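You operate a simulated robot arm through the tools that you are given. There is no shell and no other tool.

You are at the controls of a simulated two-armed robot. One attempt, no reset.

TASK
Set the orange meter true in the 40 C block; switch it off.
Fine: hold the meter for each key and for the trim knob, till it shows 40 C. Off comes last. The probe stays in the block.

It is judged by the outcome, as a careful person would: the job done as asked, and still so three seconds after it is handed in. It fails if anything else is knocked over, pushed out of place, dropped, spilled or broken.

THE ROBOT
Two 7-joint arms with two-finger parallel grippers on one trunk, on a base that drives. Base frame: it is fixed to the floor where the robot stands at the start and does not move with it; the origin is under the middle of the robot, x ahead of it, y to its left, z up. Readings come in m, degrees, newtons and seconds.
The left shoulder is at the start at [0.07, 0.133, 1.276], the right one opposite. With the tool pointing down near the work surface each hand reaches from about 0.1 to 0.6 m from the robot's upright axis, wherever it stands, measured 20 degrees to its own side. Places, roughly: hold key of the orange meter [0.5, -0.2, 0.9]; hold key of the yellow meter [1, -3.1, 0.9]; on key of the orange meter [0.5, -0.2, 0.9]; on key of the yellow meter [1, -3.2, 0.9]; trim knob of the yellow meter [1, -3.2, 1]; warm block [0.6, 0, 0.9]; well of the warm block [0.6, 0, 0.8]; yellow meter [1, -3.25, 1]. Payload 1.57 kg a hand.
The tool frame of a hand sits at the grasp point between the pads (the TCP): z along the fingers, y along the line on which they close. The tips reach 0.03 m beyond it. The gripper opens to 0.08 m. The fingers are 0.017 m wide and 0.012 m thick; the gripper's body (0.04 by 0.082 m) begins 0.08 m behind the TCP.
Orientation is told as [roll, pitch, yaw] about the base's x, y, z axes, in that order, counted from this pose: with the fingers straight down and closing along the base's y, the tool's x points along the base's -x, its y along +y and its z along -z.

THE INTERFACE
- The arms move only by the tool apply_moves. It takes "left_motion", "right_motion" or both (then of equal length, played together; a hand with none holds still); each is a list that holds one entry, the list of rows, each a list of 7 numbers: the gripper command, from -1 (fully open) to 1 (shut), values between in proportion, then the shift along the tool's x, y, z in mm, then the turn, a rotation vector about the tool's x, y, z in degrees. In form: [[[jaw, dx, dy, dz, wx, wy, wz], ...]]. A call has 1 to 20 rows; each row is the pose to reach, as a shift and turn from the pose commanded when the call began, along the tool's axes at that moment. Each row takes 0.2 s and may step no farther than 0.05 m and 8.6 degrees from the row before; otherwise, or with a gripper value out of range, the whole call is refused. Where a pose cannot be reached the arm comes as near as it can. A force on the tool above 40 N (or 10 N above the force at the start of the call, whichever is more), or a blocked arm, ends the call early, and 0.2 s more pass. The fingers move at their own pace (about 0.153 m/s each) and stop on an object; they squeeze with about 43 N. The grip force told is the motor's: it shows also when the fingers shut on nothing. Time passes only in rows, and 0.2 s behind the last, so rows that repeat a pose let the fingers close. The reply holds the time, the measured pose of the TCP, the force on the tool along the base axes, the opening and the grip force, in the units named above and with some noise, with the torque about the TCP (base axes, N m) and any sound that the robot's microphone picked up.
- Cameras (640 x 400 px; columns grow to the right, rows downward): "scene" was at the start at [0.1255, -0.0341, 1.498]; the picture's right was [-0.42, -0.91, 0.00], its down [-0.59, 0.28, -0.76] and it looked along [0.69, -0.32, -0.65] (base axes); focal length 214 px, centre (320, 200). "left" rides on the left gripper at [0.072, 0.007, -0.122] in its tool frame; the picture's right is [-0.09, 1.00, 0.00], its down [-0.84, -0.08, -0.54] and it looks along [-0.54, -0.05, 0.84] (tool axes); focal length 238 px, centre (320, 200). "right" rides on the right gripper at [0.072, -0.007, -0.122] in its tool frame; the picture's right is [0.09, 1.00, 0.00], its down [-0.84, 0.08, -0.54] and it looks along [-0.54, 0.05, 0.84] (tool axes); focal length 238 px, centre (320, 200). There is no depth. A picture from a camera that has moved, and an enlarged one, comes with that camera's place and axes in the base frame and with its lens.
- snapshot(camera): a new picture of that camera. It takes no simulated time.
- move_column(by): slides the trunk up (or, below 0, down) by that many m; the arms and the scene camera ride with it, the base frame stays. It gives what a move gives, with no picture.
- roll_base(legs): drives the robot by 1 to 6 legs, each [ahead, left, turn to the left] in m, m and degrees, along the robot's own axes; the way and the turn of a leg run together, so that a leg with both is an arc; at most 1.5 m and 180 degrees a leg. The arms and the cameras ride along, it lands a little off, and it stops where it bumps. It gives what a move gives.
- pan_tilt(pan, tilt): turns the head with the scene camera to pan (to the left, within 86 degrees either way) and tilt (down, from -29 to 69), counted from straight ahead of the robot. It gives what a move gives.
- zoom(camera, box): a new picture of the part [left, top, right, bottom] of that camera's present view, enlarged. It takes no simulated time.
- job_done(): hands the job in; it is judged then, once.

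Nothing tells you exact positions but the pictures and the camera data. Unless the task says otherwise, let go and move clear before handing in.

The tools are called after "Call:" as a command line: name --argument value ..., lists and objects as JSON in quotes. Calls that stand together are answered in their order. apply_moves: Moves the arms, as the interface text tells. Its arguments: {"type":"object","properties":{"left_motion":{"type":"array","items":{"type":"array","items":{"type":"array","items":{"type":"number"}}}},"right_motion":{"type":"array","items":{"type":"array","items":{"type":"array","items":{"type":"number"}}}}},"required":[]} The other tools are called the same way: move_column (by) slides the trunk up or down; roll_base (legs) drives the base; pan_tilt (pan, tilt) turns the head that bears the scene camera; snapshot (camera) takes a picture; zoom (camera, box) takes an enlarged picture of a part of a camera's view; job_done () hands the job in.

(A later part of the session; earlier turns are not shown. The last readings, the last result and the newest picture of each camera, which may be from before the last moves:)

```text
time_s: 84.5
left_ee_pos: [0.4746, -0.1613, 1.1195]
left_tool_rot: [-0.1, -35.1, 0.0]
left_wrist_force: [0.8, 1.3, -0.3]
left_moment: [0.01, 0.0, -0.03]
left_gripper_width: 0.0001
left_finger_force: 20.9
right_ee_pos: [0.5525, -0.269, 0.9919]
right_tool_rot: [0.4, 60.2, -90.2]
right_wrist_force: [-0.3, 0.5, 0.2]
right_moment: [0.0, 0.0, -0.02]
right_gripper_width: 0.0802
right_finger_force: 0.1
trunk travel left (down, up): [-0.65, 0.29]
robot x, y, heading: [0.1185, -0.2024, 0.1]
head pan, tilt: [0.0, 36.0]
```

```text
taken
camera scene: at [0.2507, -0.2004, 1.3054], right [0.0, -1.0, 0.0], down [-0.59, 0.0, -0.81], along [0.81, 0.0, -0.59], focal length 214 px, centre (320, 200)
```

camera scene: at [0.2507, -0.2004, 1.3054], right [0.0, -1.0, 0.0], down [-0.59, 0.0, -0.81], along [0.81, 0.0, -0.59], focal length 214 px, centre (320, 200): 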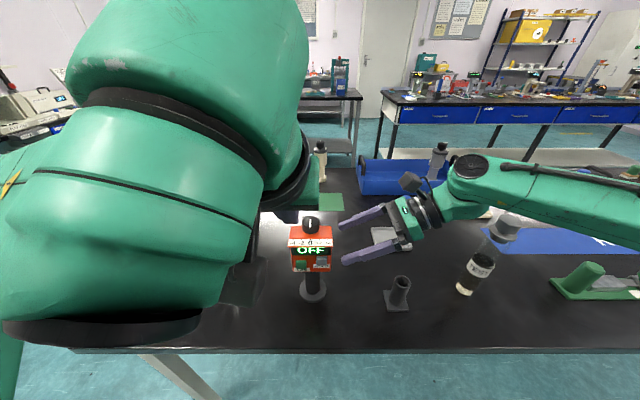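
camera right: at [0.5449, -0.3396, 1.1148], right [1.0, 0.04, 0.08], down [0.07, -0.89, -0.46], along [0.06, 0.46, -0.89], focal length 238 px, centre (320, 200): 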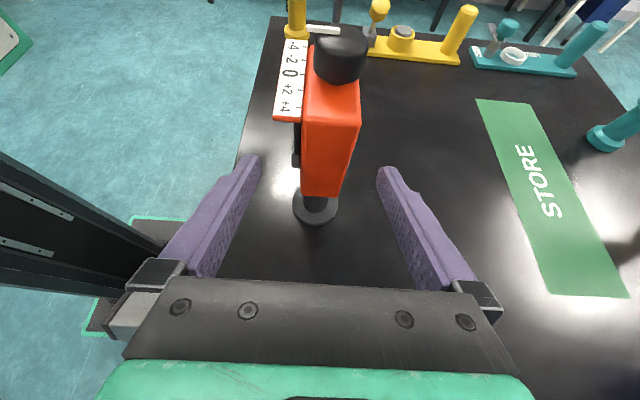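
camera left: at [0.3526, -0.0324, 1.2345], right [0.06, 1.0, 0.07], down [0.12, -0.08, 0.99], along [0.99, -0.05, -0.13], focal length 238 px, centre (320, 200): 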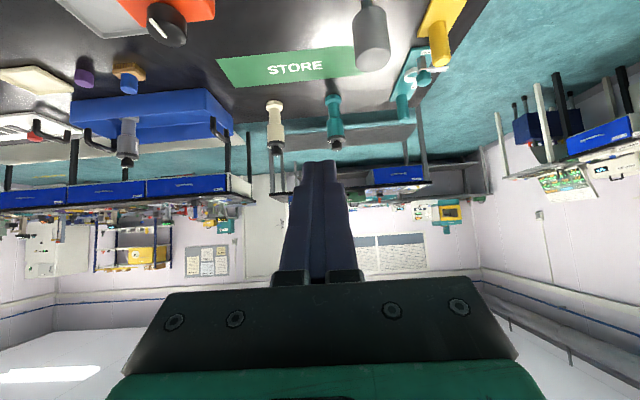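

Call:
apply_moves --right_motion '[[[-1, -9, -1, 20, 0, 0, 0], [-1, -18, -1, 40, 0, 0, 0], [-1, -27, -1, 58, 0, 0, 0], [-1, -33.8, -1, 74.7, 0, 0, 0], [-1, -33.8, -1, 74.7, 0, 0, 0]]]'

Call:
zoom --camera "scene" --box '[280, 200, 400, 290]'

Call:
zoom --camera "right" --box '[220, 40, 420, 200]'

Call:
zoom --camera "scene" --box '[380, 130, 640, 300]'

```text
time_s: 85.7
left_ee_pos: [0.4759, -0.1615, 1.118]
left_tool_rot: [0.0, -35.1, 0.1]
left_wrist_force: [0.2, 0.6, 0.8]
left_moment: [-0.03, -0.02, 0.02]
left_gripper_width: 0.0
left_finger_force: 20.6
right_ee_pos: [0.5536, -0.2213, 0.924]
right_tool_rot: [0.2, 60.2, -90.3]
right_wrist_force: [-0.3, 0.9, 0.4]
right_moment: [0.03, 0.01, -0.01]
right_gripper_width: 0.0802
right_finger_force: 0.0
trunk travel left (down, up): [-0.65, 0.29]
robot x, y, heading: [0.1171, -0.2033, 0.1]
head pan, tilt: [0.0, 36.0]
```

```text
4.44 times, centred on (340, 245) of scene
camera zoom: at [0.2529, -0.2007, 1.3051], right [0.0, -1.0, 0.0], down [-0.59, 0.0, -0.81], along [0.81, 0.0, -0.59], focal length 953 px, centre (231, 0)
```

zoom: 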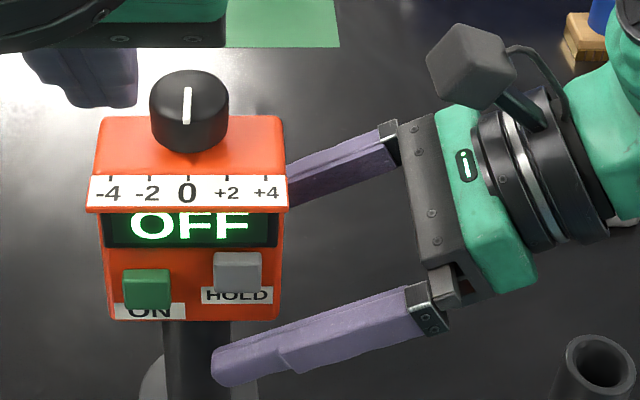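

```text
2.50 times, centred on (320, 120) of right
camera zoom: at [0.545, -0.2915, 1.0476], right [1.0, 0.04, 0.08], down [0.07, -0.89, -0.46], along [0.06, 0.46, -0.89], focal length 596 px, centre (320, 400)
```

zoom: 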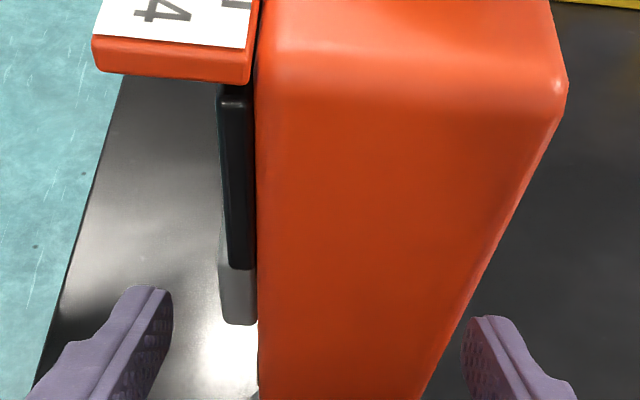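

```text
2.35 times, centred on (510, 215) of scene
camera zoom: at [0.2529, -0.2007, 1.3051], right [0.0, -1.0, 0.0], down [-0.59, 0.0, -0.81], along [0.81, 0.0, -0.59], focal length 505 px, centre (-127, 165)
```

zoom: 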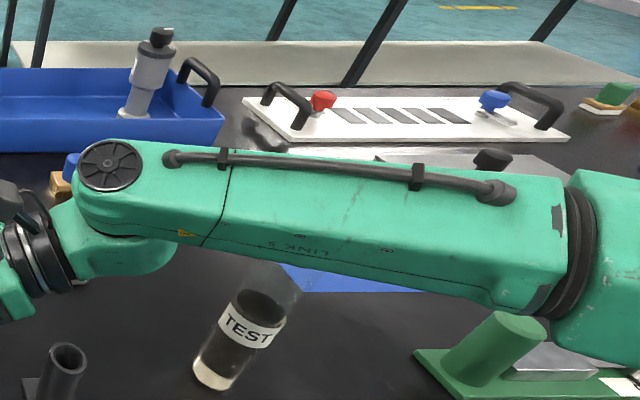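

The right hand is in place below HOLD, and the forearm stays above and clear of the tube. Closing partway to check the gaps.

Call:
apply_moves --right_motion '[[[-0.5, 0, 3, 0, 0, 0, 0], [-0.1, 0, 3, 0, 0, 0, 0], [-0.1, 0, 3, 0, 0, 0, 0]]]'

Call:
zoom --camera "scene" --box '[290, 210, 360, 280]'

Call:
zoom --camera "right" --box '[240, 80, 400, 200]'

```text
time_s: 86.5
left_ee_pos: [0.4761, -0.161, 1.1188]
left_tool_rot: [-0.1, -35.0, 0.0]
left_wrist_force: [0.7, 0.4, 0.1]
left_moment: [-0.03, 0.03, -0.02]
left_gripper_width: 0.0
left_finger_force: 21.1
right_ee_pos: [0.5576, -0.2217, 0.9247]
right_tool_rot: [0.2, 60.2, -90.3]
right_wrist_force: [0.3, -0.4, 0.4]
right_moment: [-0.02, 0.0, -0.01]
right_gripper_width: 0.0441
right_finger_force: 0.0
trunk travel left (down, up): [-0.65, 0.29]
robot x, y, heading: [0.1173, -0.2004, -0.4]
head pan, tilt: [0.0, 36.0]
```

```text
5.71 times, centred on (325, 245) of scene
camera zoom: at [0.2528, -0.2005, 1.3051], right [0.0, -1.0, 0.0], down [-0.59, 0.0, -0.81], along [0.81, 0.0, -0.59], focal length 1226 px, centre (291, -57)
```

zoom: 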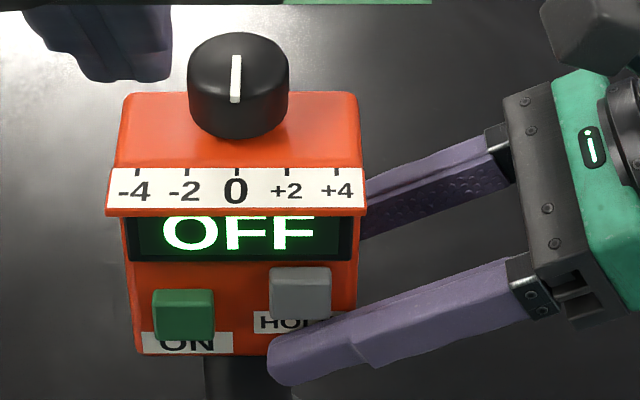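

```text
3.33 times, centred on (320, 140) of right
camera zoom: at [0.5488, -0.2913, 1.0477], right [1.0, 0.04, 0.08], down [0.07, -0.89, -0.46], along [0.06, 0.46, -0.89], focal length 794 px, centre (320, 400)
```

zoom: 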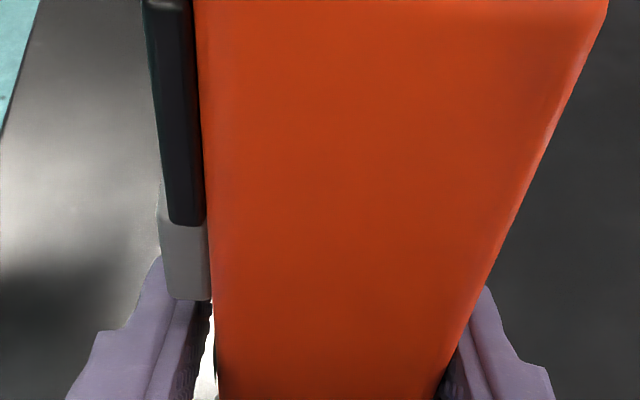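

Call:
apply_moves --right_motion '[[[0, 0, 0, 0, 0, 0, 0], [0.1, 0, 0, 0, 0, 0, 0], [0.4, 0, 0, 0, 0, 0, 0], [1, 0, 0, 0, 0, 0, 0], [1, 0, 0, 0, 0, 0, 0]]]'

Call:
zoom --camera "scene" --box '[290, 210, 360, 280]'

Call:
zoom --camera "right" --box '[240, 80, 400, 200]'

```text
time_s: 87.7
left_ee_pos: [0.4769, -0.1613, 1.1183]
left_tool_rot: [-0.1, -35.0, -0.1]
left_wrist_force: [-0.2, 0.0, 0.4]
left_moment: [-0.04, -0.02, 0.02]
left_gripper_width: 0.0002
left_finger_force: 21.2
right_ee_pos: [0.5573, -0.2209, 0.9241]
right_tool_rot: [0.2, 60.1, -90.3]
right_wrist_force: [1.0, 0.7, 0.0]
right_moment: [0.0, -0.04, -0.02]
right_gripper_width: 0.0398
right_finger_force: 42.6
trunk travel left (down, up): [-0.65, 0.29]
robot x, y, heading: [0.1209, -0.2021, 0.2]
head pan, tilt: [0.0, 36.0]
```

```text
5.71 times, centred on (325, 245) of scene
camera zoom: at [0.253, -0.2005, 1.3051], right [0.0, -1.0, 0.0], down [-0.59, 0.0, -0.81], along [0.81, 0.0, -0.59], focal length 1226 px, centre (291, -57)
```

zoom: 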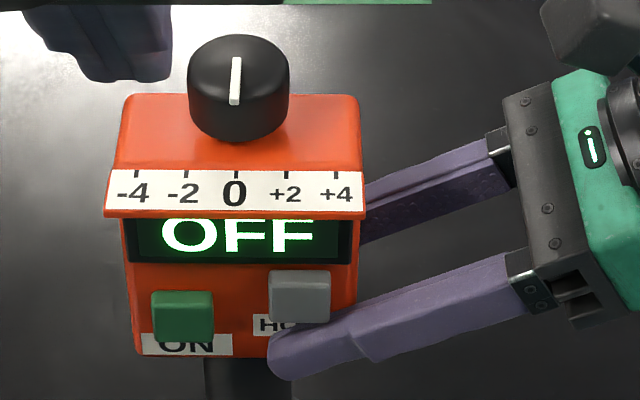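

```text
3.33 times, centred on (320, 140) of right
camera zoom: at [0.549, -0.2914, 1.0477], right [1.0, 0.04, 0.08], down [0.07, -0.89, -0.46], along [0.06, 0.46, -0.89], focal length 794 px, centre (320, 400)
```

zoom: 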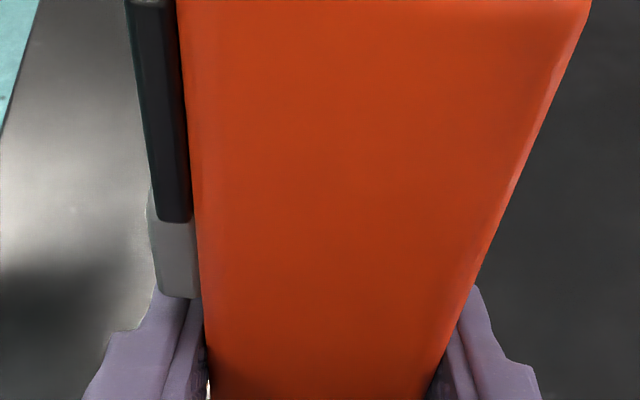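

Meter is held firmly from the right (40 mm, 43 N), and the display still shows OFF. Now I'll lower the left fingertips in front of the ON key, stopping short of it.

Call:
apply_moves --left_motion '[[[1, 20, 0, 24.4, 0, 0, 0], [1, 40, 0, 48.9, 0, 0, 0], [1, 60, 0, 73.3, 0, 0, 0], [1, 80, -0.5, 97.8, 0, 0, 0], [1, 100.3, -0.7, 122.2, 0, 0, 0], [1, 100.3, -0.7, 122.2, 0, 0, 0]]]' --right_motion '[[[1, 0, 0, 0, 0, 0, 0], [1, 0, 0, 0, 0, 0, 0], [1, 0, 0, 0, 0, 0, 0], [1, 0, 0, 0, 0, 0, 0], [1, 0, 0, 0, 0, 0, 0], [1, 0, 0, 0, 0, 0, 0]]]'

Call:
snapshot --camera "left"

Call:
snapshot --camera "scene"

Call:
snapshot --camera "right"

```text
time_s: 89.1
left_ee_pos: [0.4962, -0.1861, 0.9512]
left_tool_rot: [0.0, -35.1, -0.1]
left_wrist_force: [0.5, 0.3, -0.6]
left_moment: [0.02, 0.06, -0.02]
left_gripper_width: 0.0001
left_finger_force: 21.0
left hand out of reach, approached as far as the arm can: row 2, 3, 4, 5, 6
right_ee_pos: [0.5571, -0.2218, 0.9247]
right_tool_rot: [0.3, 60.2, -90.3]
right_wrist_force: [-0.7, 0.0, -0.6]
right_moment: [-0.01, -0.05, -0.04]
right_gripper_width: 0.0395
right_finger_force: 42.1
trunk travel left (down, up): [-0.65, 0.29]
robot x, y, heading: [0.1181, -0.2001, 0.2]
head pan, tilt: [0.0, 36.0]
```

```text
taken
camera left: at [0.3662, -0.1785, 1.0097], right [0.08, 1.0, 0.05], down [0.37, -0.08, 0.92], along [0.92, -0.05, -0.38], focal length 238 px, centre (320, 200)
```

left: 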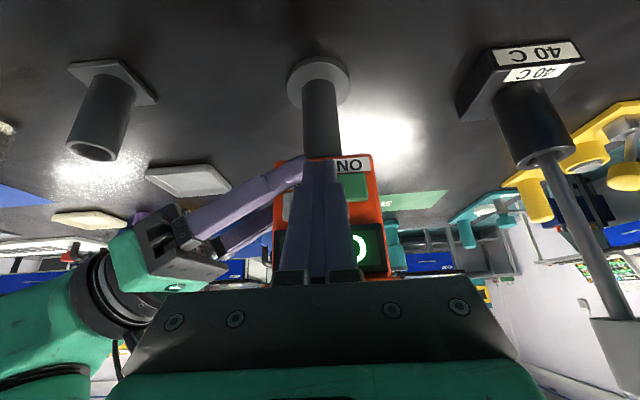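

```text
taken
camera scene: at [0.2527, -0.2004, 1.3052], right [0.0, -1.0, 0.0], down [-0.59, 0.0, -0.81], along [0.81, 0.0, -0.59], focal length 214 px, centre (320, 200)
```

scene: 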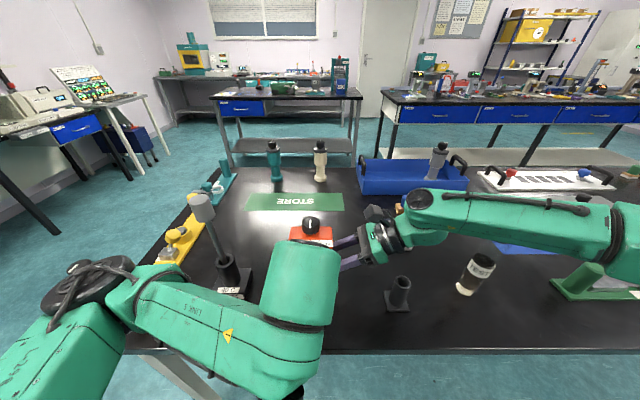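

```text
taken
camera right: at [0.5488, -0.2914, 1.0478], right [1.0, 0.04, 0.08], down [0.07, -0.89, -0.46], along [0.06, 0.46, -0.89], focal length 238 px, centre (320, 200)
```

right: 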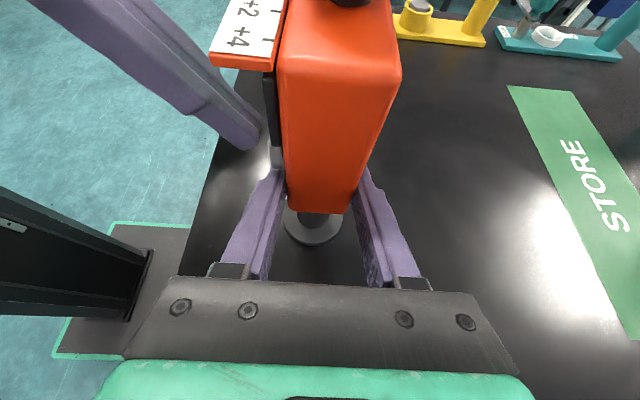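

The left hand stopped about 24 mm to the right of where I wanted it, though it touched nothing. I'll move it sideways to line up with the ON key while staying clear of the face.

Call:
apply_moves --left_motion '[[[1, -1, 6, -4, 0, 0, 0], [1, -2, 12, -8, 0, 0, 0], [1, -2.2, 18, -10, 0, 0, 0], [1, -2.2, 24, -10, 0, 0, 0], [1, -2.2, 24, -10, 0, 0, 0]]]' --right_motion '[[[1, 0, 0, 0, 0, 0, 0], [1, 0, 0, 0, 0, 0, 0], [1, 0, 0, 0, 0, 0, 0], [1, 0, 0, 0, 0, 0, 0], [1, 0, 0, 0, 0, 0, 0]]]'

Call:
zoom --camera "left" --box '[240, 120, 420, 290]'

Call:
zoom --camera "right" --box '[160, 60, 320, 190]'

```text
time_s: 90.3
left_ee_pos: [0.5024, -0.1759, 0.9631]
left_tool_rot: [0.0, -34.9, 0.0]
left_wrist_force: [0.4, 0.5, -0.5]
left_moment: [0.01, 0.01, -0.04]
left_gripper_width: 0.0
left_finger_force: 21.1
left hand out of reach, approached as far as the arm can: row 1, 2, 3, 4, 5
right_ee_pos: [0.5573, -0.2211, 0.9249]
right_tool_rot: [0.2, 60.3, -90.5]
right_wrist_force: [0.0, 0.7, 0.0]
right_moment: [-0.02, 0.08, -0.01]
right_gripper_width: 0.0396
right_finger_force: 43.3
trunk travel left (down, up): [-0.65, 0.29]
robot x, y, heading: [0.118, -0.2042, 0.1]
head pan, tilt: [0.0, 36.0]
```

```text
2.35 times, centred on (330, 205) of left
camera zoom: at [0.3723, -0.1679, 1.0211], right [0.08, 1.0, 0.05], down [0.38, -0.08, 0.92], along [0.92, -0.05, -0.38], focal length 561 px, centre (296, 188)
```

zoom: 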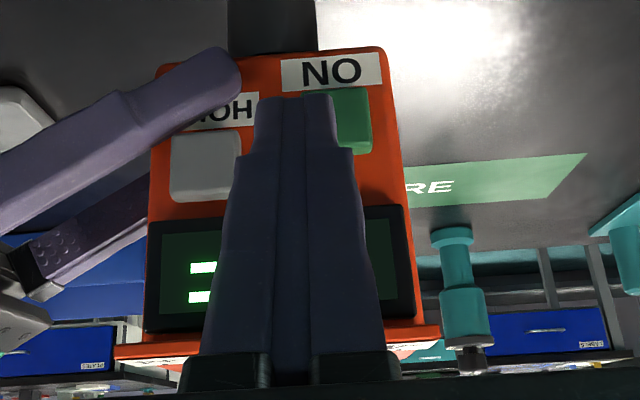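

```text
3.08 times, centred on (240, 125) of right
camera zoom: at [0.5489, -0.2914, 1.0477], right [1.0, 0.04, 0.08], down [0.07, -0.89, -0.46], along [0.06, 0.46, -0.89], focal length 733 px, centre (566, 431)
```

zoom: 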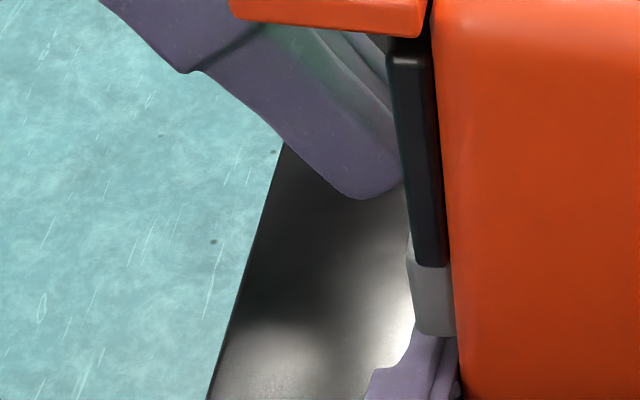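

The left arm is too folded at this angle. I'll make the fingers steeper (pitch -20°), which also swings the tips away from the face, and then line up with ON.

Call:
apply_moves --left_motion '[[[1, 0, 0, -2, 0, 5, 0], [1, 0, 0, -3, 0, 10, 0], [1, 0, 0, -3, 0, 15, 0], [1, 0, 0, -3, 0, 15, 0]]]' --right_motion '[[[1, 0, 0, 0, 0, 0, 0], [1, 0, 0, 0, 0, 0, 0], [1, 0, 0, 0, 0, 0, 0], [1, 0, 0, 0, 0, 0, 0]]]'

Call:
zoom --camera "right" --box '[160, 60, 320, 190]'

```text
time_s: 91.3
left_ee_pos: [0.4975, -0.1754, 0.9653]
left_tool_rot: [-0.1, -19.9, 0.1]
left_wrist_force: [-0.6, -1.0, 0.5]
left_moment: [-0.01, -0.01, 0.01]
left_gripper_width: 0.0001
left_finger_force: 21.4
right_ee_pos: [0.5574, -0.221, 0.9249]
right_tool_rot: [0.2, 60.1, -90.2]
right_wrist_force: [-0.1, -1.0, -0.6]
right_moment: [-0.02, 0.06, 0.02]
right_gripper_width: 0.0397
right_finger_force: 42.6
trunk travel left (down, up): [-0.65, 0.29]
robot x, y, heading: [0.1151, -0.2047, 0.0]
head pan, tilt: [0.0, 36.0]
```

```text
3.08 times, centred on (240, 125) of right
camera zoom: at [0.5488, -0.2914, 1.0477], right [1.0, 0.04, 0.08], down [0.07, -0.89, -0.46], along [0.06, 0.46, -0.89], focal length 733 px, centre (566, 431)
```

zoom: 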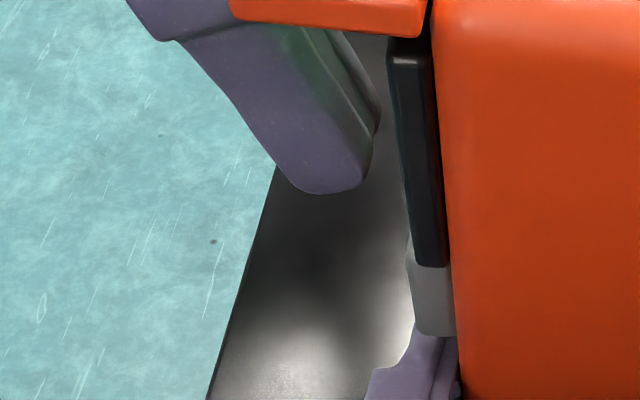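

Call:
apply_moves --left_motion '[[[1, 3, 5, -1, 0, 0, 0], [1, 4.8, 13.4, -2.8, 0, 0, 0], [1, 4.8, 13.4, -2.8, 0, 0, 0]]]' --right_motion '[[[1, 0, 0, 0, 0, 0, 0], [1, 0, 0, 0, 0, 0, 0], [1, 0, 0, 0, 0, 0, 0]]]'

Call:
zoom --camera "left" --box '[220, 40, 420, 290]'

Call:
zoom --camera "right" --box '[160, 60, 320, 190]'

Call:
snapshot --camera "scene"

```text
time_s: 92.1
left_ee_pos: [0.4944, -0.1609, 0.967]
left_tool_rot: [-0.1, -20.0, -0.1]
left_wrist_force: [-1.0, 0.8, 0.0]
left_moment: [-0.03, 0.0, 0.02]
left_gripper_width: 0.0
left_finger_force: 21.1
right_ee_pos: [0.556, -0.2209, 0.9252]
right_tool_rot: [0.2, 60.2, -90.4]
right_wrist_force: [-0.2, 1.0, 0.8]
right_moment: [0.02, 0.05, 0.0]
right_gripper_width: 0.0397
right_finger_force: 43.2
trunk travel left (down, up): [-0.65, 0.29]
robot x, y, heading: [0.1118, -0.2039, -0.0]
head pan, tilt: [0.0, 36.0]
```

```text
1.60 times, centred on (320, 165) of left
camera zoom: at [0.384, -0.1538, 1.0561], right [0.09, 1.0, 0.03], down [0.6, -0.08, 0.8], along [0.79, -0.05, -0.61], focal length 381 px, centre (320, 256)
```

zoom: 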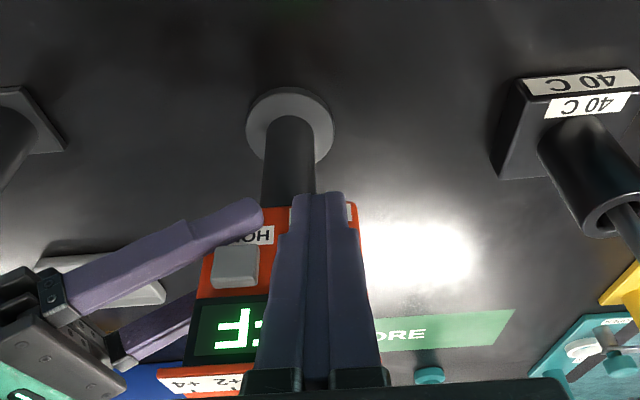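

```text
3.08 times, centred on (240, 125) of right
camera zoom: at [0.549, -0.2914, 1.0477], right [1.0, 0.04, 0.08], down [0.07, -0.89, -0.46], along [0.06, 0.46, -0.89], focal length 733 px, centre (566, 431)
```

zoom: 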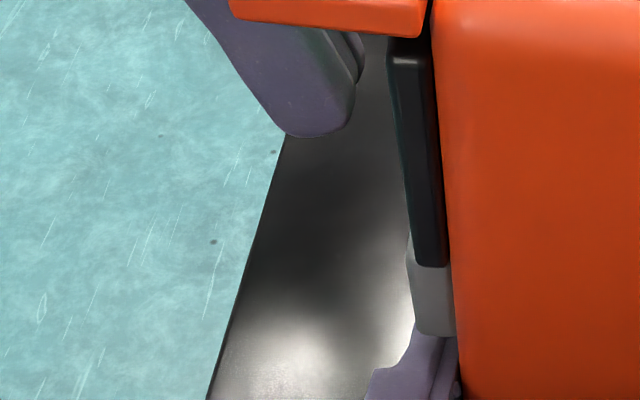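

```text
taken
camera scene: at [0.253, -0.2005, 1.3051], right [0.0, -1.0, 0.0], down [-0.59, 0.0, -0.81], along [0.81, 0.0, -0.59], focal length 214 px, centre (320, 200)
```

scene: 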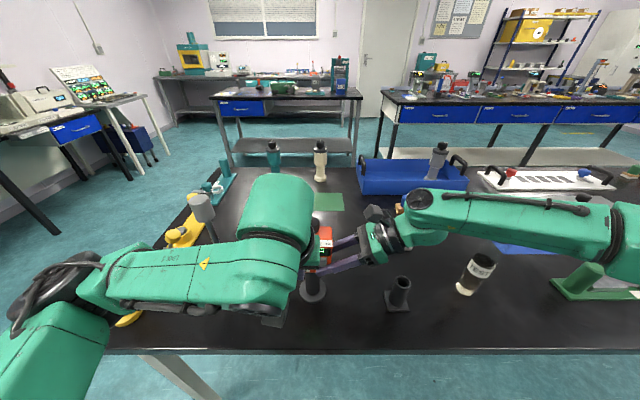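

Call:
zoom --camera "scene" --box '[0, 180, 240, 360]'

Call:
pan_tilt --pan 35 --tilt 40

Call:
snapshot --camera "scene"

```text
2.22 times, centred on (120, 270) of scene
camera zoom: at [0.253, -0.2005, 1.3051], right [0.0, -1.0, 0.0], down [-0.59, 0.0, -0.81], along [0.81, 0.0, -0.59], focal length 477 px, centre (764, 44)
```

zoom: 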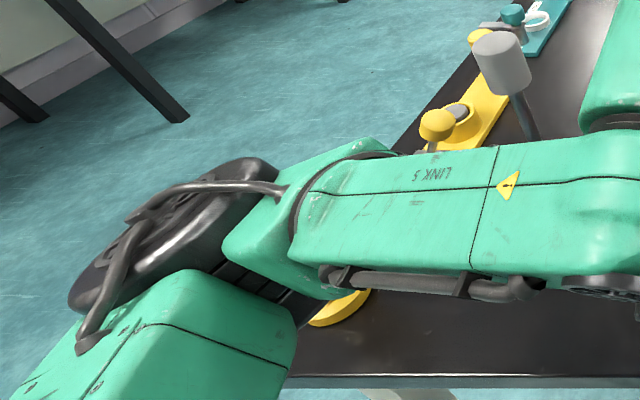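

```text
time_s: 93.1
left_ee_pos: [0.4944, -0.1597, 0.9661]
left_tool_rot: [0.0, -20.0, -0.1]
left_wrist_force: [-0.3, -0.7, -0.2]
left_moment: [-0.01, 0.0, 0.0]
left_gripper_width: 0.0
left_finger_force: 21.4
right_ee_pos: [0.5571, -0.2204, 0.9249]
right_tool_rot: [0.2, 60.2, -90.3]
right_wrist_force: [0.3, 0.3, -0.7]
right_moment: [-0.01, 0.03, 0.01]
right_gripper_width: 0.0395
right_finger_force: 43.3
trunk travel left (down, up): [-0.65, 0.29]
robot x, y, heading: [0.1168, -0.2043, -0.2]
head pan, tilt: [35.0, 40.0]
```

```text
taken
camera scene: at [0.2352, -0.1518, 1.2991], right [0.57, -0.82, 0.0], down [-0.53, -0.37, -0.77], along [0.63, 0.44, -0.64], focal length 214 px, centre (320, 200)
```

scene: 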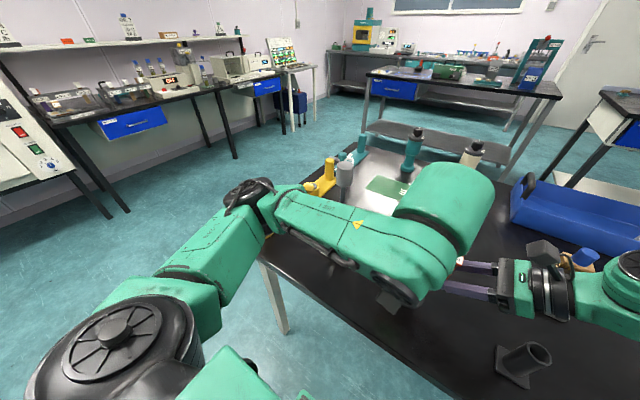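

The left elbow is well clear of the yellow pot. Now I'll press ON with a slow +x push while the right hand holds the meter, watching force and sound.

Call:
apply_moves --left_motion '[[[1, -3.8, 0, 1.4, 0, 0, 0], [1, -7.5, 0, 2.7, 0, 0, 0], [1, -10.3, 0, 3.8, 0, 0, 0], [1, -12.2, 0, 4.4, 0, 0, 0], [1, -14.1, 0, 5.1, 0, 0, 0]]]' --right_motion '[[[1, 0, 0, 0, 0, 0, 0], [1, 0, 0, 0, 0, 0, 0], [1, 0, 0, 0, 0, 0, 0], [1, 0, 0, 0, 0, 0, 0], [1, 0, 0, 0, 0, 0, 0]]]'

Call:
zoom --camera "left" --box '[220, 40, 420, 290]'

Call:
zoom --camera "right" --box '[160, 60, 320, 190]'

```text
time_s: 94.3
left_ee_pos: [0.5089, -0.161, 0.9665]
left_tool_rot: [-0.1, -19.9, -0.1]
left_wrist_force: [0.3, 0.4, -0.8]
left_moment: [0.01, 0.01, -0.03]
left_gripper_width: 0.0
left_finger_force: 21.1
right_ee_pos: [0.5569, -0.2224, 0.9258]
right_tool_rot: [0.2, 60.2, -90.3]
right_wrist_force: [-0.1, 0.6, 0.1]
right_moment: [-0.01, 0.02, 0.03]
right_gripper_width: 0.0398
right_finger_force: 43.2
trunk travel left (down, up): [-0.65, 0.29]
robot x, y, heading: [0.1142, -0.2029, -0.1]
head pan, tilt: [35.0, 40.0]
```

```text
1.60 times, centred on (320, 165) of left
camera zoom: at [0.3988, -0.1536, 1.056], right [0.09, 1.0, 0.03], down [0.6, -0.08, 0.8], along [0.79, -0.05, -0.61], focal length 381 px, centre (320, 256)
```

zoom: 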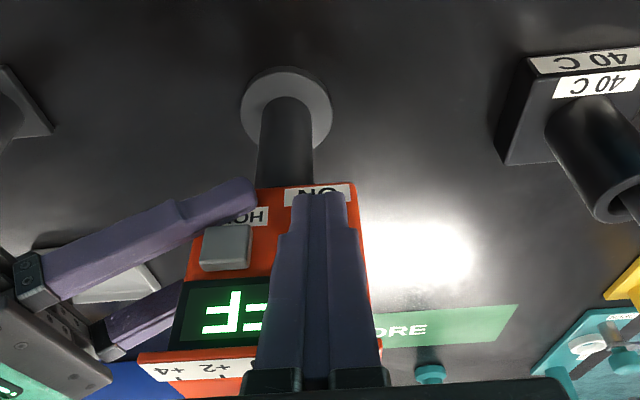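

```text
3.08 times, centred on (240, 125) of right
camera zoom: at [0.5489, -0.2914, 1.0477], right [1.0, 0.04, 0.08], down [0.07, -0.89, -0.46], along [0.06, 0.46, -0.89], focal length 733 px, centre (566, 431)
```

zoom: 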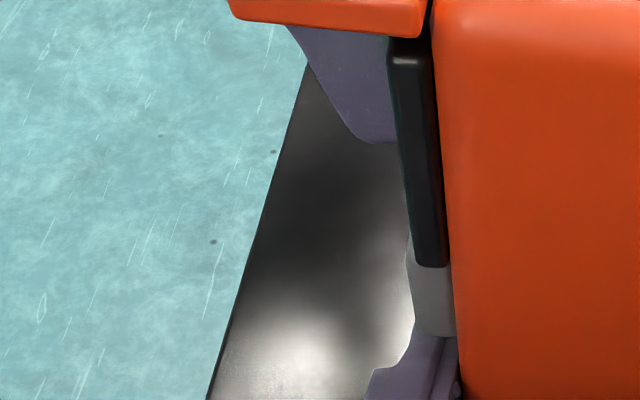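

No contact yet. I'll continue in 2 mm steps.

Call:
apply_moves --left_motion '[[[1, -1.9, 0, 0.7, 0, 0, 0], [1, -3.8, 0, 1.4, 0, 0, 0], [1, -5.6, 0, 2.1, 0, 0, 0], [1, -5.6, 0, 2.1, 0, 0, 0]]]' --right_motion '[[[1, 0, 0, 0, 0, 0, 0], [1, 0, 0, 0, 0, 0, 0], [1, 0, 0, 0, 0, 0, 0], [1, 0, 0, 0, 0, 0, 0]]]'

Call:
zoom --camera "left" --box '[220, 40, 420, 290]'

```text
time_s: 95.3
left_ee_pos: [0.5137, -0.1611, 0.9665]
left_tool_rot: [0.0, -19.9, -0.2]
left_wrist_force: [-3.3, 0.3, -1.5]
left_moment: [-0.01, 0.1, 0.0]
left_gripper_width: 0.0
left_finger_force: 21.4
right_ee_pos: [0.5569, -0.2214, 0.9256]
right_tool_rot: [0.3, 60.3, -90.5]
right_wrist_force: [2.7, 0.5, -0.3]
right_moment: [0.02, 0.09, -0.17]
right_gripper_width: 0.0393
right_finger_force: 43.0
trunk travel left (down, up): [-0.65, 0.29]
robot x, y, heading: [0.1199, -0.1984, -0.1]
head pan, tilt: [35.0, 40.0]
heard: click
```

```text
1.60 times, centred on (320, 165) of left
camera zoom: at [0.4046, -0.1541, 1.0563], right [0.09, 1.0, 0.03], down [0.6, -0.08, 0.79], along [0.79, -0.05, -0.61], focal length 381 px, centre (320, 256)
```

zoom: 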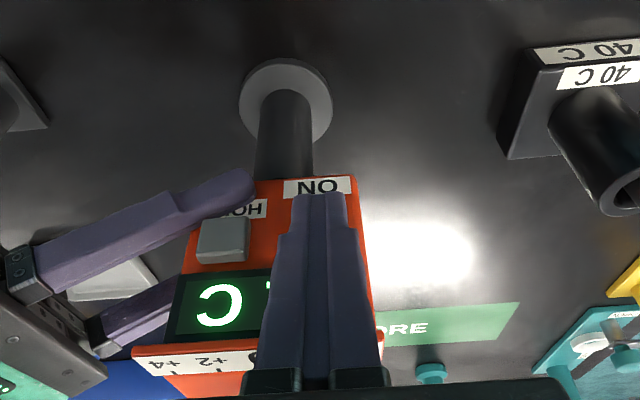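

Click: the meter is on and showing a reading in C. Backing the fingertip off straight away.

Call:
apply_moves --left_motion '[[[1, 8, 0, -3, 0, 0, 0], [1, 16.9, 0, -6.2, 0, 0, 0], [1, 16.9, 0, -6.2, 0, 0, 0]]]' --right_motion '[[[1, 0, 0, 0, 0, 0, 0], [1, 0, 0, 0, 0, 0, 0], [1, 0, 0, 0, 0, 0, 0]]]'

Call:
zoom --camera "left" --box '[220, 100, 420, 290]'

Call:
pan_tilt --pan 0 --tilt 36

Call:
zoom --camera "scene" --box '[270, 190, 370, 280]'

```text
time_s: 96.1
left_ee_pos: [0.4977, -0.1607, 0.9678]
left_tool_rot: [-0.1, -20.0, 0.0]
left_wrist_force: [0.2, 0.6, -1.1]
left_moment: [-0.01, -0.04, -0.01]
left_gripper_width: 0.0
left_finger_force: 21.7
right_ee_pos: [0.5555, -0.2206, 0.9242]
right_tool_rot: [0.2, 60.2, -90.2]
right_wrist_force: [-1.1, -0.3, -0.2]
right_moment: [0.06, 0.08, 0.04]
right_gripper_width: 0.0397
right_finger_force: 43.5
trunk travel left (down, up): [-0.65, 0.29]
robot x, y, heading: [0.1163, -0.2023, -0.1]
head pan, tilt: [35.0, 40.0]
```

```text
2.11 times, centred on (320, 195) of left
camera zoom: at [0.3865, -0.1542, 1.0573], right [0.09, 1.0, 0.03], down [0.6, -0.08, 0.8], along [0.79, -0.05, -0.61], focal length 502 px, centre (320, 210)
```

zoom: 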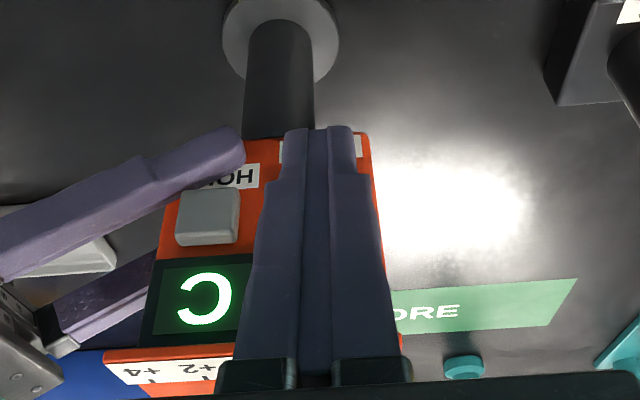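

```text
time_s: 97.2
left_ee_pos: [0.4964, -0.1609, 0.9677]
left_tool_rot: [0.0, -20.0, -0.1]
left_wrist_force: [-0.1, 0.2, -0.3]
left_moment: [-0.02, -0.01, 0.02]
left_gripper_width: 0.0
left_finger_force: 21.5
right_ee_pos: [0.5571, -0.2211, 0.925]
right_tool_rot: [0.2, 60.2, -90.3]
right_wrist_force: [0.3, 0.0, 0.4]
right_moment: [0.01, 0.05, 0.01]
right_gripper_width: 0.0395
right_finger_force: 42.8
trunk travel left (down, up): [-0.65, 0.29]
robot x, y, heading: [0.1188, -0.2055, -0.2]
head pan, tilt: [0.0, 36.0]
```

```text
4.44 times, centred on (320, 235) of scene
camera zoom: at [0.2529, -0.2004, 1.3051], right [0.0, -1.0, 0.0], down [-0.59, 0.0, -0.81], along [0.81, 0.0, -0.59], focal length 953 px, centre (320, 44)
```

zoom: 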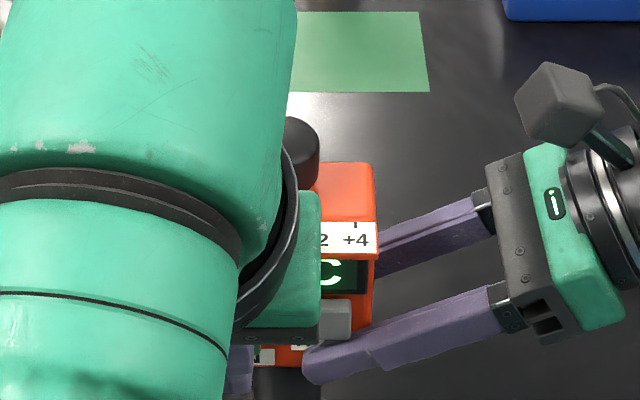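

I'll retract the left hand along its fingers, up and back, to clear the scale lip and expose the display.

Call:
apply_moves --left_motion '[[[1, 0, 0, -25, 0, 0, 0], [1, 0, 0, -50, 0, 0, 0], [1, 0, 0, -80, 0, 0, 0], [1, 0, 0, -110, 0, 0, 0], [1, 0, 0, -140, 0, 0, 0], [1, 0, 0, -140, 0, 0, 0]]]' --right_motion '[[[1, 0, 0, 0, 0, 0, 0], [1, 0, 0, 0, 0, 0, 0], [1, 0, 0, 0, 0, 0, 0], [1, 0, 0, 0, 0, 0, 0], [1, 0, 0, 0, 0, 0, 0], [1, 0, 0, 0, 0, 0, 0]]]'

Call:
snapshot --camera "scene"

Call:
zoom --camera "scene" --box '[280, 200, 370, 280]'

Call:
snapshot --camera "left"

```text
time_s: 98.5
left_ee_pos: [0.4489, -0.1613, 1.1008]
left_tool_rot: [0.0, -19.9, -0.1]
left_wrist_force: [0.6, 0.1, 0.0]
left_moment: [0.0, -0.04, 0.0]
left_gripper_width: 0.0003
left_finger_force: 21.1
right_ee_pos: [0.5572, -0.2209, 0.9249]
right_tool_rot: [0.2, 60.3, -90.4]
right_wrist_force: [-0.5, 1.0, 0.9]
right_moment: [0.0, 0.01, 0.02]
right_gripper_width: 0.0398
right_finger_force: 42.6
trunk travel left (down, up): [-0.65, 0.29]
robot x, y, heading: [0.1169, -0.2019, 0.3]
head pan, tilt: [0.0, 36.0]
```

```text
taken
camera scene: at [0.2532, -0.2005, 1.3051], right [0.0, -1.0, 0.0], down [-0.59, 0.0, -0.81], along [0.81, 0.0, -0.59], focal length 214 px, centre (320, 200)
```

scene: 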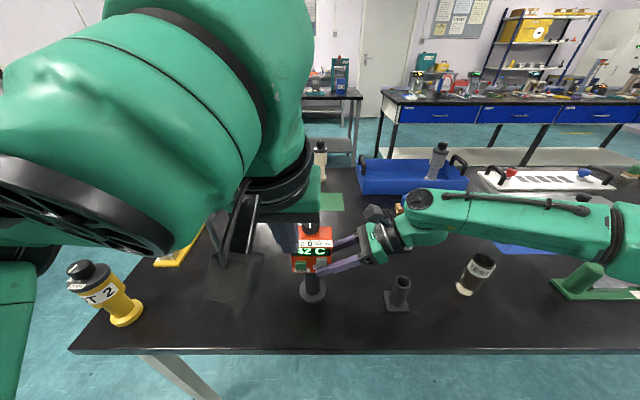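

```text
5.00 times, centred on (325, 240) of scene
camera zoom: at [0.2532, -0.2005, 1.3051], right [0.0, -1.0, 0.0], down [-0.59, 0.0, -0.81], along [0.81, 0.0, -0.59], focal length 1072 px, centre (295, 0)
```

zoom: 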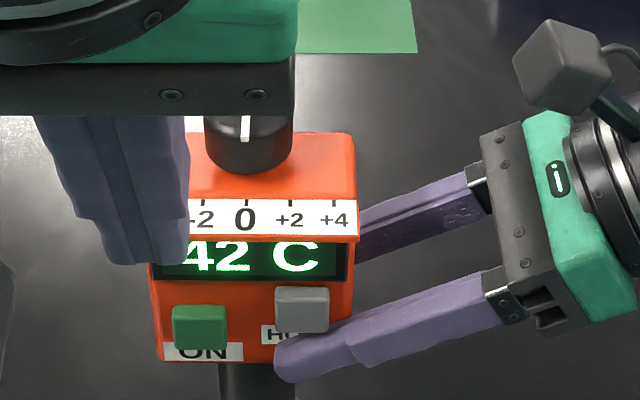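

```text
taken
camera left: at [0.3382, -0.1546, 1.1891], right [0.09, 1.0, 0.03], down [0.6, -0.08, 0.79], along [0.79, -0.05, -0.61], focal length 238 px, centre (320, 200)
```

left: 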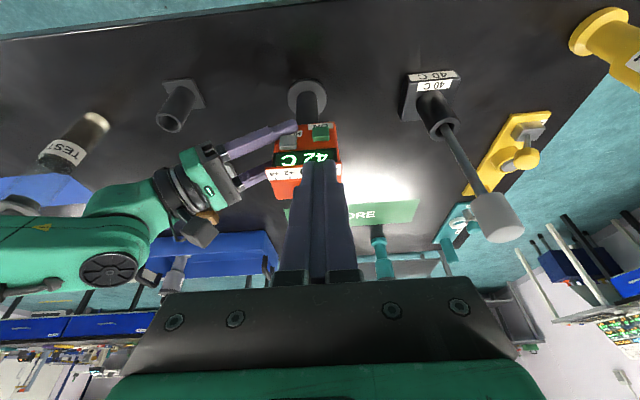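

The meter reads 42 C with the trim knob near 0, so it needs to come down by 2. I'll open the left fingers and bring them above the knob, with the right hand still holding the meter.

Call:
apply_moves --left_motion '[[[0.3, -14, -5, 11, 0, 0, 0], [-0.2, -29, -10, 22, 0, 0, 0], [-0.4, -44, -15, 33, 0, 0, 0], [-0.4, -58, -20, 44, 0, 0, 0], [-0.4, -72.5, -21.7, 54, 0, 0, 0], [-0.4, -72.5, -21.7, 54, 0, 0, 0]]]' --right_motion '[[[1, 0, 0, 0, 0, 0, 0], [1, 0, 0, 0, 0, 0, 0], [1, 0, 0, 0, 0, 0, 0], [1, 0, 0, 0, 0, 0, 0], [1, 0, 0, 0, 0, 0, 0], [1, 0, 0, 0, 0, 0, 0]]]'

Call:
snapshot --camera "left"

Call:
snapshot --camera "scene"

Call:
snapshot --camera "right"

```text
time_s: 100.0
left_ee_pos: [0.5359, -0.183, 1.0712]
left_tool_rot: [0.0, -19.9, -0.1]
left_wrist_force: [-0.2, -0.1, 0.8]
left_moment: [0.01, -0.02, -0.02]
left_gripper_width: 0.0561
left_finger_force: 0.1
right_ee_pos: [0.5559, -0.2214, 0.9241]
right_tool_rot: [0.3, 60.2, -90.3]
right_wrist_force: [-0.3, -0.5, 0.7]
right_moment: [-0.03, -0.03, 0.02]
right_gripper_width: 0.0394
right_finger_force: 42.9
trunk travel left (down, up): [-0.65, 0.29]
robot x, y, heading: [0.1134, -0.2048, 0.1]
head pan, tilt: [0.0, 36.0]
```

```text
taken
camera left: at [0.4248, -0.1761, 1.1616], right [0.09, 1.0, 0.03], down [0.6, -0.08, 0.8], along [0.79, -0.05, -0.61], focal length 238 px, centre (320, 200)
```

left: 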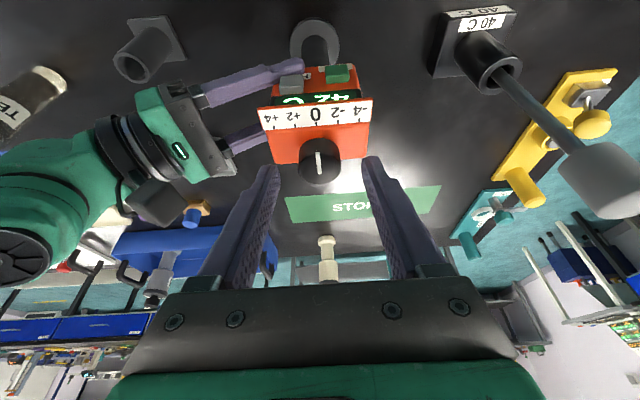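

```text
taken
camera scene: at [0.2529, -0.2004, 1.3051], right [0.0, -1.0, 0.0], down [-0.59, 0.0, -0.81], along [0.81, 0.0, -0.59], focal length 214 px, centre (320, 200)
```

scene: 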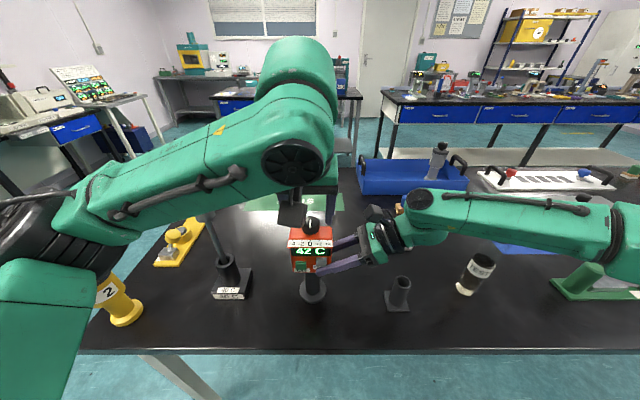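

```text
taken
camera right: at [0.5489, -0.2914, 1.0477], right [1.0, 0.04, 0.08], down [0.07, -0.89, -0.46], along [0.06, 0.46, -0.89], focal length 238 px, centre (320, 200)
```

right: 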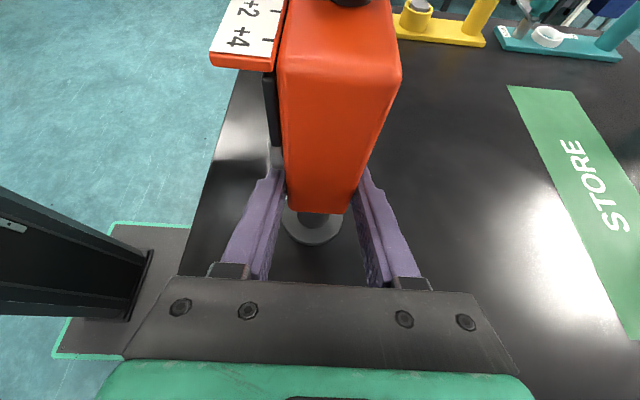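

The display is readable with the left hand over the knob. I'll zoom in to align.

Call:
zoom --camera "left" --box '[250, 50, 390, 200]'

Call:
zoom --camera "scene" --box '[270, 190, 360, 285]'

```text
2.67 times, centred on (320, 125) of left
camera zoom: at [0.4248, -0.1761, 1.1616], right [0.09, 1.0, 0.03], down [0.6, -0.08, 0.8], along [0.79, -0.05, -0.61], focal length 636 px, centre (320, 400)
```

zoom: 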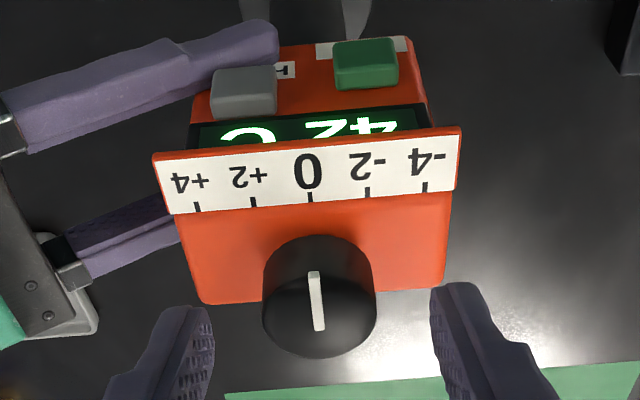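

```text
4.21 times, centred on (315, 238) of scene
camera zoom: at [0.2529, -0.2004, 1.3051], right [0.0, -1.0, 0.0], down [-0.59, 0.0, -0.81], along [0.81, 0.0, -0.59], focal length 903 px, centre (341, 42)
```

zoom: 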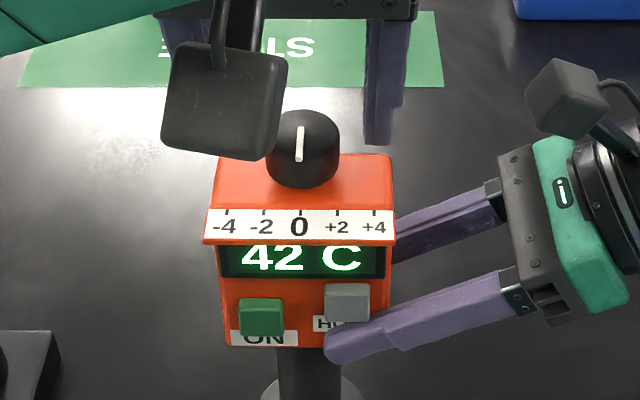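

Knob centre is about (0.557, -0.183) and centred between the fingers. Lowering onto the knob and closing.

Call:
apply_moves --left_motion '[[[-0.4, -1, 0, 12, 0, 0, 0], [-0.4, -2, 0, 24, 0, 0, 0], [-0.4, -3, 0, 35.2, 0, 0, 0], [-0.1, -3, 0, 35.2, 0, 0, 0], [-0.1, -3, 0, 35.2, 0, 0, 0]]]' --right_motion '[[[1, 0, 0, 0, 0, 0, 0], [1, 0, 0, 0, 0, 0, 0], [1, 0, 0, 0, 0, 0, 0], [1, 0, 0, 0, 0, 0, 0], [1, 0, 0, 0, 0, 0, 0]]]'

Call:
zoom --camera "left" --box '[250, 50, 390, 200]'

Call:
zoom --camera "scene" --box '[270, 190, 360, 285]'

```text
time_s: 101.2
left_ee_pos: [0.5507, -0.1833, 1.0393]
left_tool_rot: [0.0, -20.1, 0.0]
left_wrist_force: [0.2, 1.2, 0.2]
left_moment: [0.0, 0.0, 0.01]
left_gripper_width: 0.044
left_finger_force: 0.0
right_ee_pos: [0.5575, -0.2203, 0.9244]
right_tool_rot: [0.2, 60.2, -90.3]
right_wrist_force: [0.3, 0.3, 0.2]
right_moment: [-0.03, 0.04, 0.04]
right_gripper_width: 0.0395
right_finger_force: 42.8
trunk travel left (down, up): [-0.65, 0.29]
robot x, y, heading: [0.1167, -0.2011, -0.0]
head pan, tilt: [0.0, 36.0]
```

```text
2.67 times, centred on (320, 125) of left
camera zoom: at [0.4402, -0.1758, 1.1298], right [0.09, 1.0, 0.03], down [0.6, -0.08, 0.8], along [0.79, -0.05, -0.61], focal length 636 px, centre (320, 400)
```

zoom: 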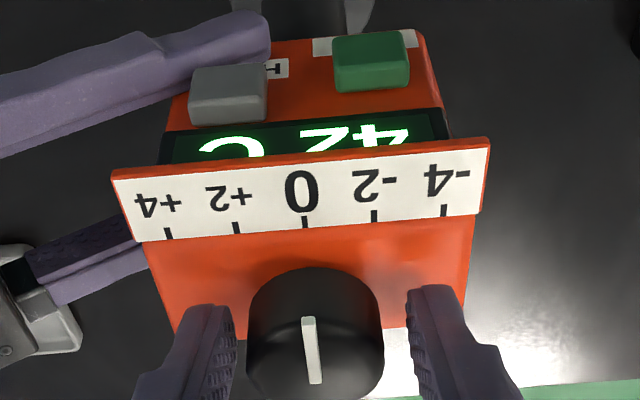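

```text
4.21 times, centred on (315, 238) of scene
camera zoom: at [0.253, -0.2006, 1.3051], right [0.0, -1.0, 0.0], down [-0.59, 0.0, -0.81], along [0.81, 0.0, -0.59], focal length 903 px, centre (341, 42)
```

zoom: 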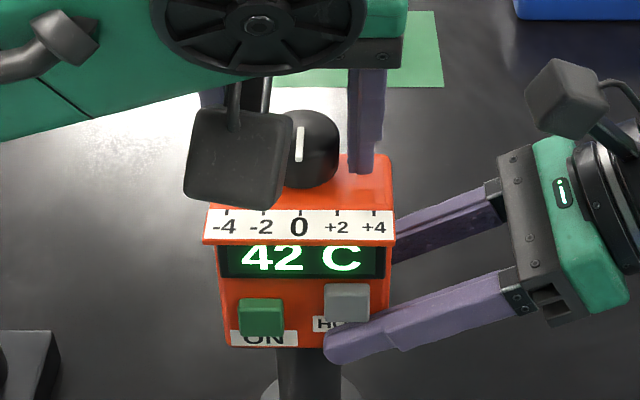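

The fingers straddle the knob. Clamping it now.

Call:
apply_moves --left_motion '[[[0.05, 0, 0, 0, 0, 0, 0], [0.2, 0, 0, 0, 0, 0, 0], [1, 0, 0, 0, 0, 0, 0], [1, 0, 0, 0, 0, 0, 0]]]' --right_motion '[[[1, 0, 0, 0, 0, 0, 0], [1, 0, 0, 0, 0, 0, 0], [1, 0, 0, 0, 0, 0, 0], [1, 0, 0, 0, 0, 0, 0]]]'

Call:
zoom --camera "scene" --box '[270, 190, 360, 285]'

```text
time_s: 102.2
left_ee_pos: [0.5499, -0.1838, 1.0398]
left_tool_rot: [-0.2, -20.0, -0.1]
left_wrist_force: [0.0, -12.4, 0.7]
left_moment: [-0.34, 0.06, -0.12]
left_gripper_width: 0.0324
left_finger_force: 41.0
right_ee_pos: [0.556, -0.2213, 0.9245]
right_tool_rot: [0.3, 60.2, -90.2]
right_wrist_force: [1.0, 12.9, 0.2]
right_moment: [-1.09, 0.07, -0.01]
right_gripper_width: 0.0397
right_finger_force: 42.8
trunk travel left (down, up): [-0.65, 0.29]
robot x, y, heading: [0.116, -0.2015, -0.1]
head pan, tilt: [0.0, 36.0]
```

```text
4.21 times, centred on (315, 238) of scene
camera zoom: at [0.2531, -0.2005, 1.3051], right [0.0, -1.0, 0.0], down [-0.59, 0.0, -0.81], along [0.81, 0.0, -0.59], focal length 903 px, centre (341, 42)
```

zoom: 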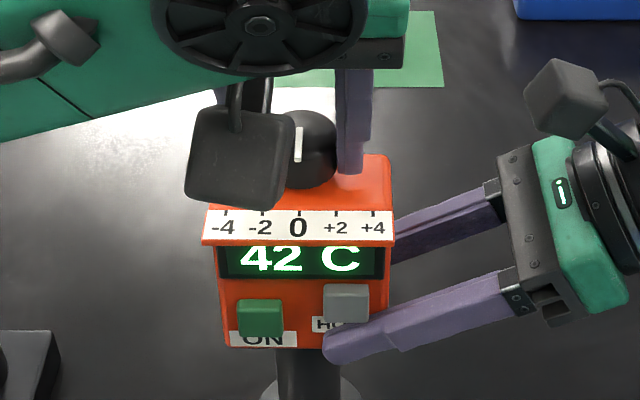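

Call:
apply_moves --left_motion '[[[1, 0, -1, 0, 0, 0, 0], [1, 0, -1, 0, 0, 0, 0]]]' --right_motion '[[[1, 0, 0, 0, 0, 0, 0], [1, 0, 0, 0, 0, 0, 0]]]'

```text
time_s: 102.8
left_ee_pos: [0.5503, -0.1846, 1.0394]
left_tool_rot: [0.0, -19.8, -0.1]
left_wrist_force: [2.1, -9.7, -3.7]
left_moment: [-0.33, -0.22, -0.08]
left_gripper_width: 0.0323
left_finger_force: 40.7
right_ee_pos: [0.5576, -0.2206, 0.9247]
right_tool_rot: [0.1, 60.2, -90.3]
right_wrist_force: [-0.8, 10.0, 4.3]
right_moment: [-0.71, 0.06, 0.12]
right_gripper_width: 0.0399
right_finger_force: 42.2
trunk travel left (down, up): [-0.65, 0.29]
robot x, y, heading: [0.1157, -0.2024, 0.3]
head pan, tilt: [0.0, 36.0]
```

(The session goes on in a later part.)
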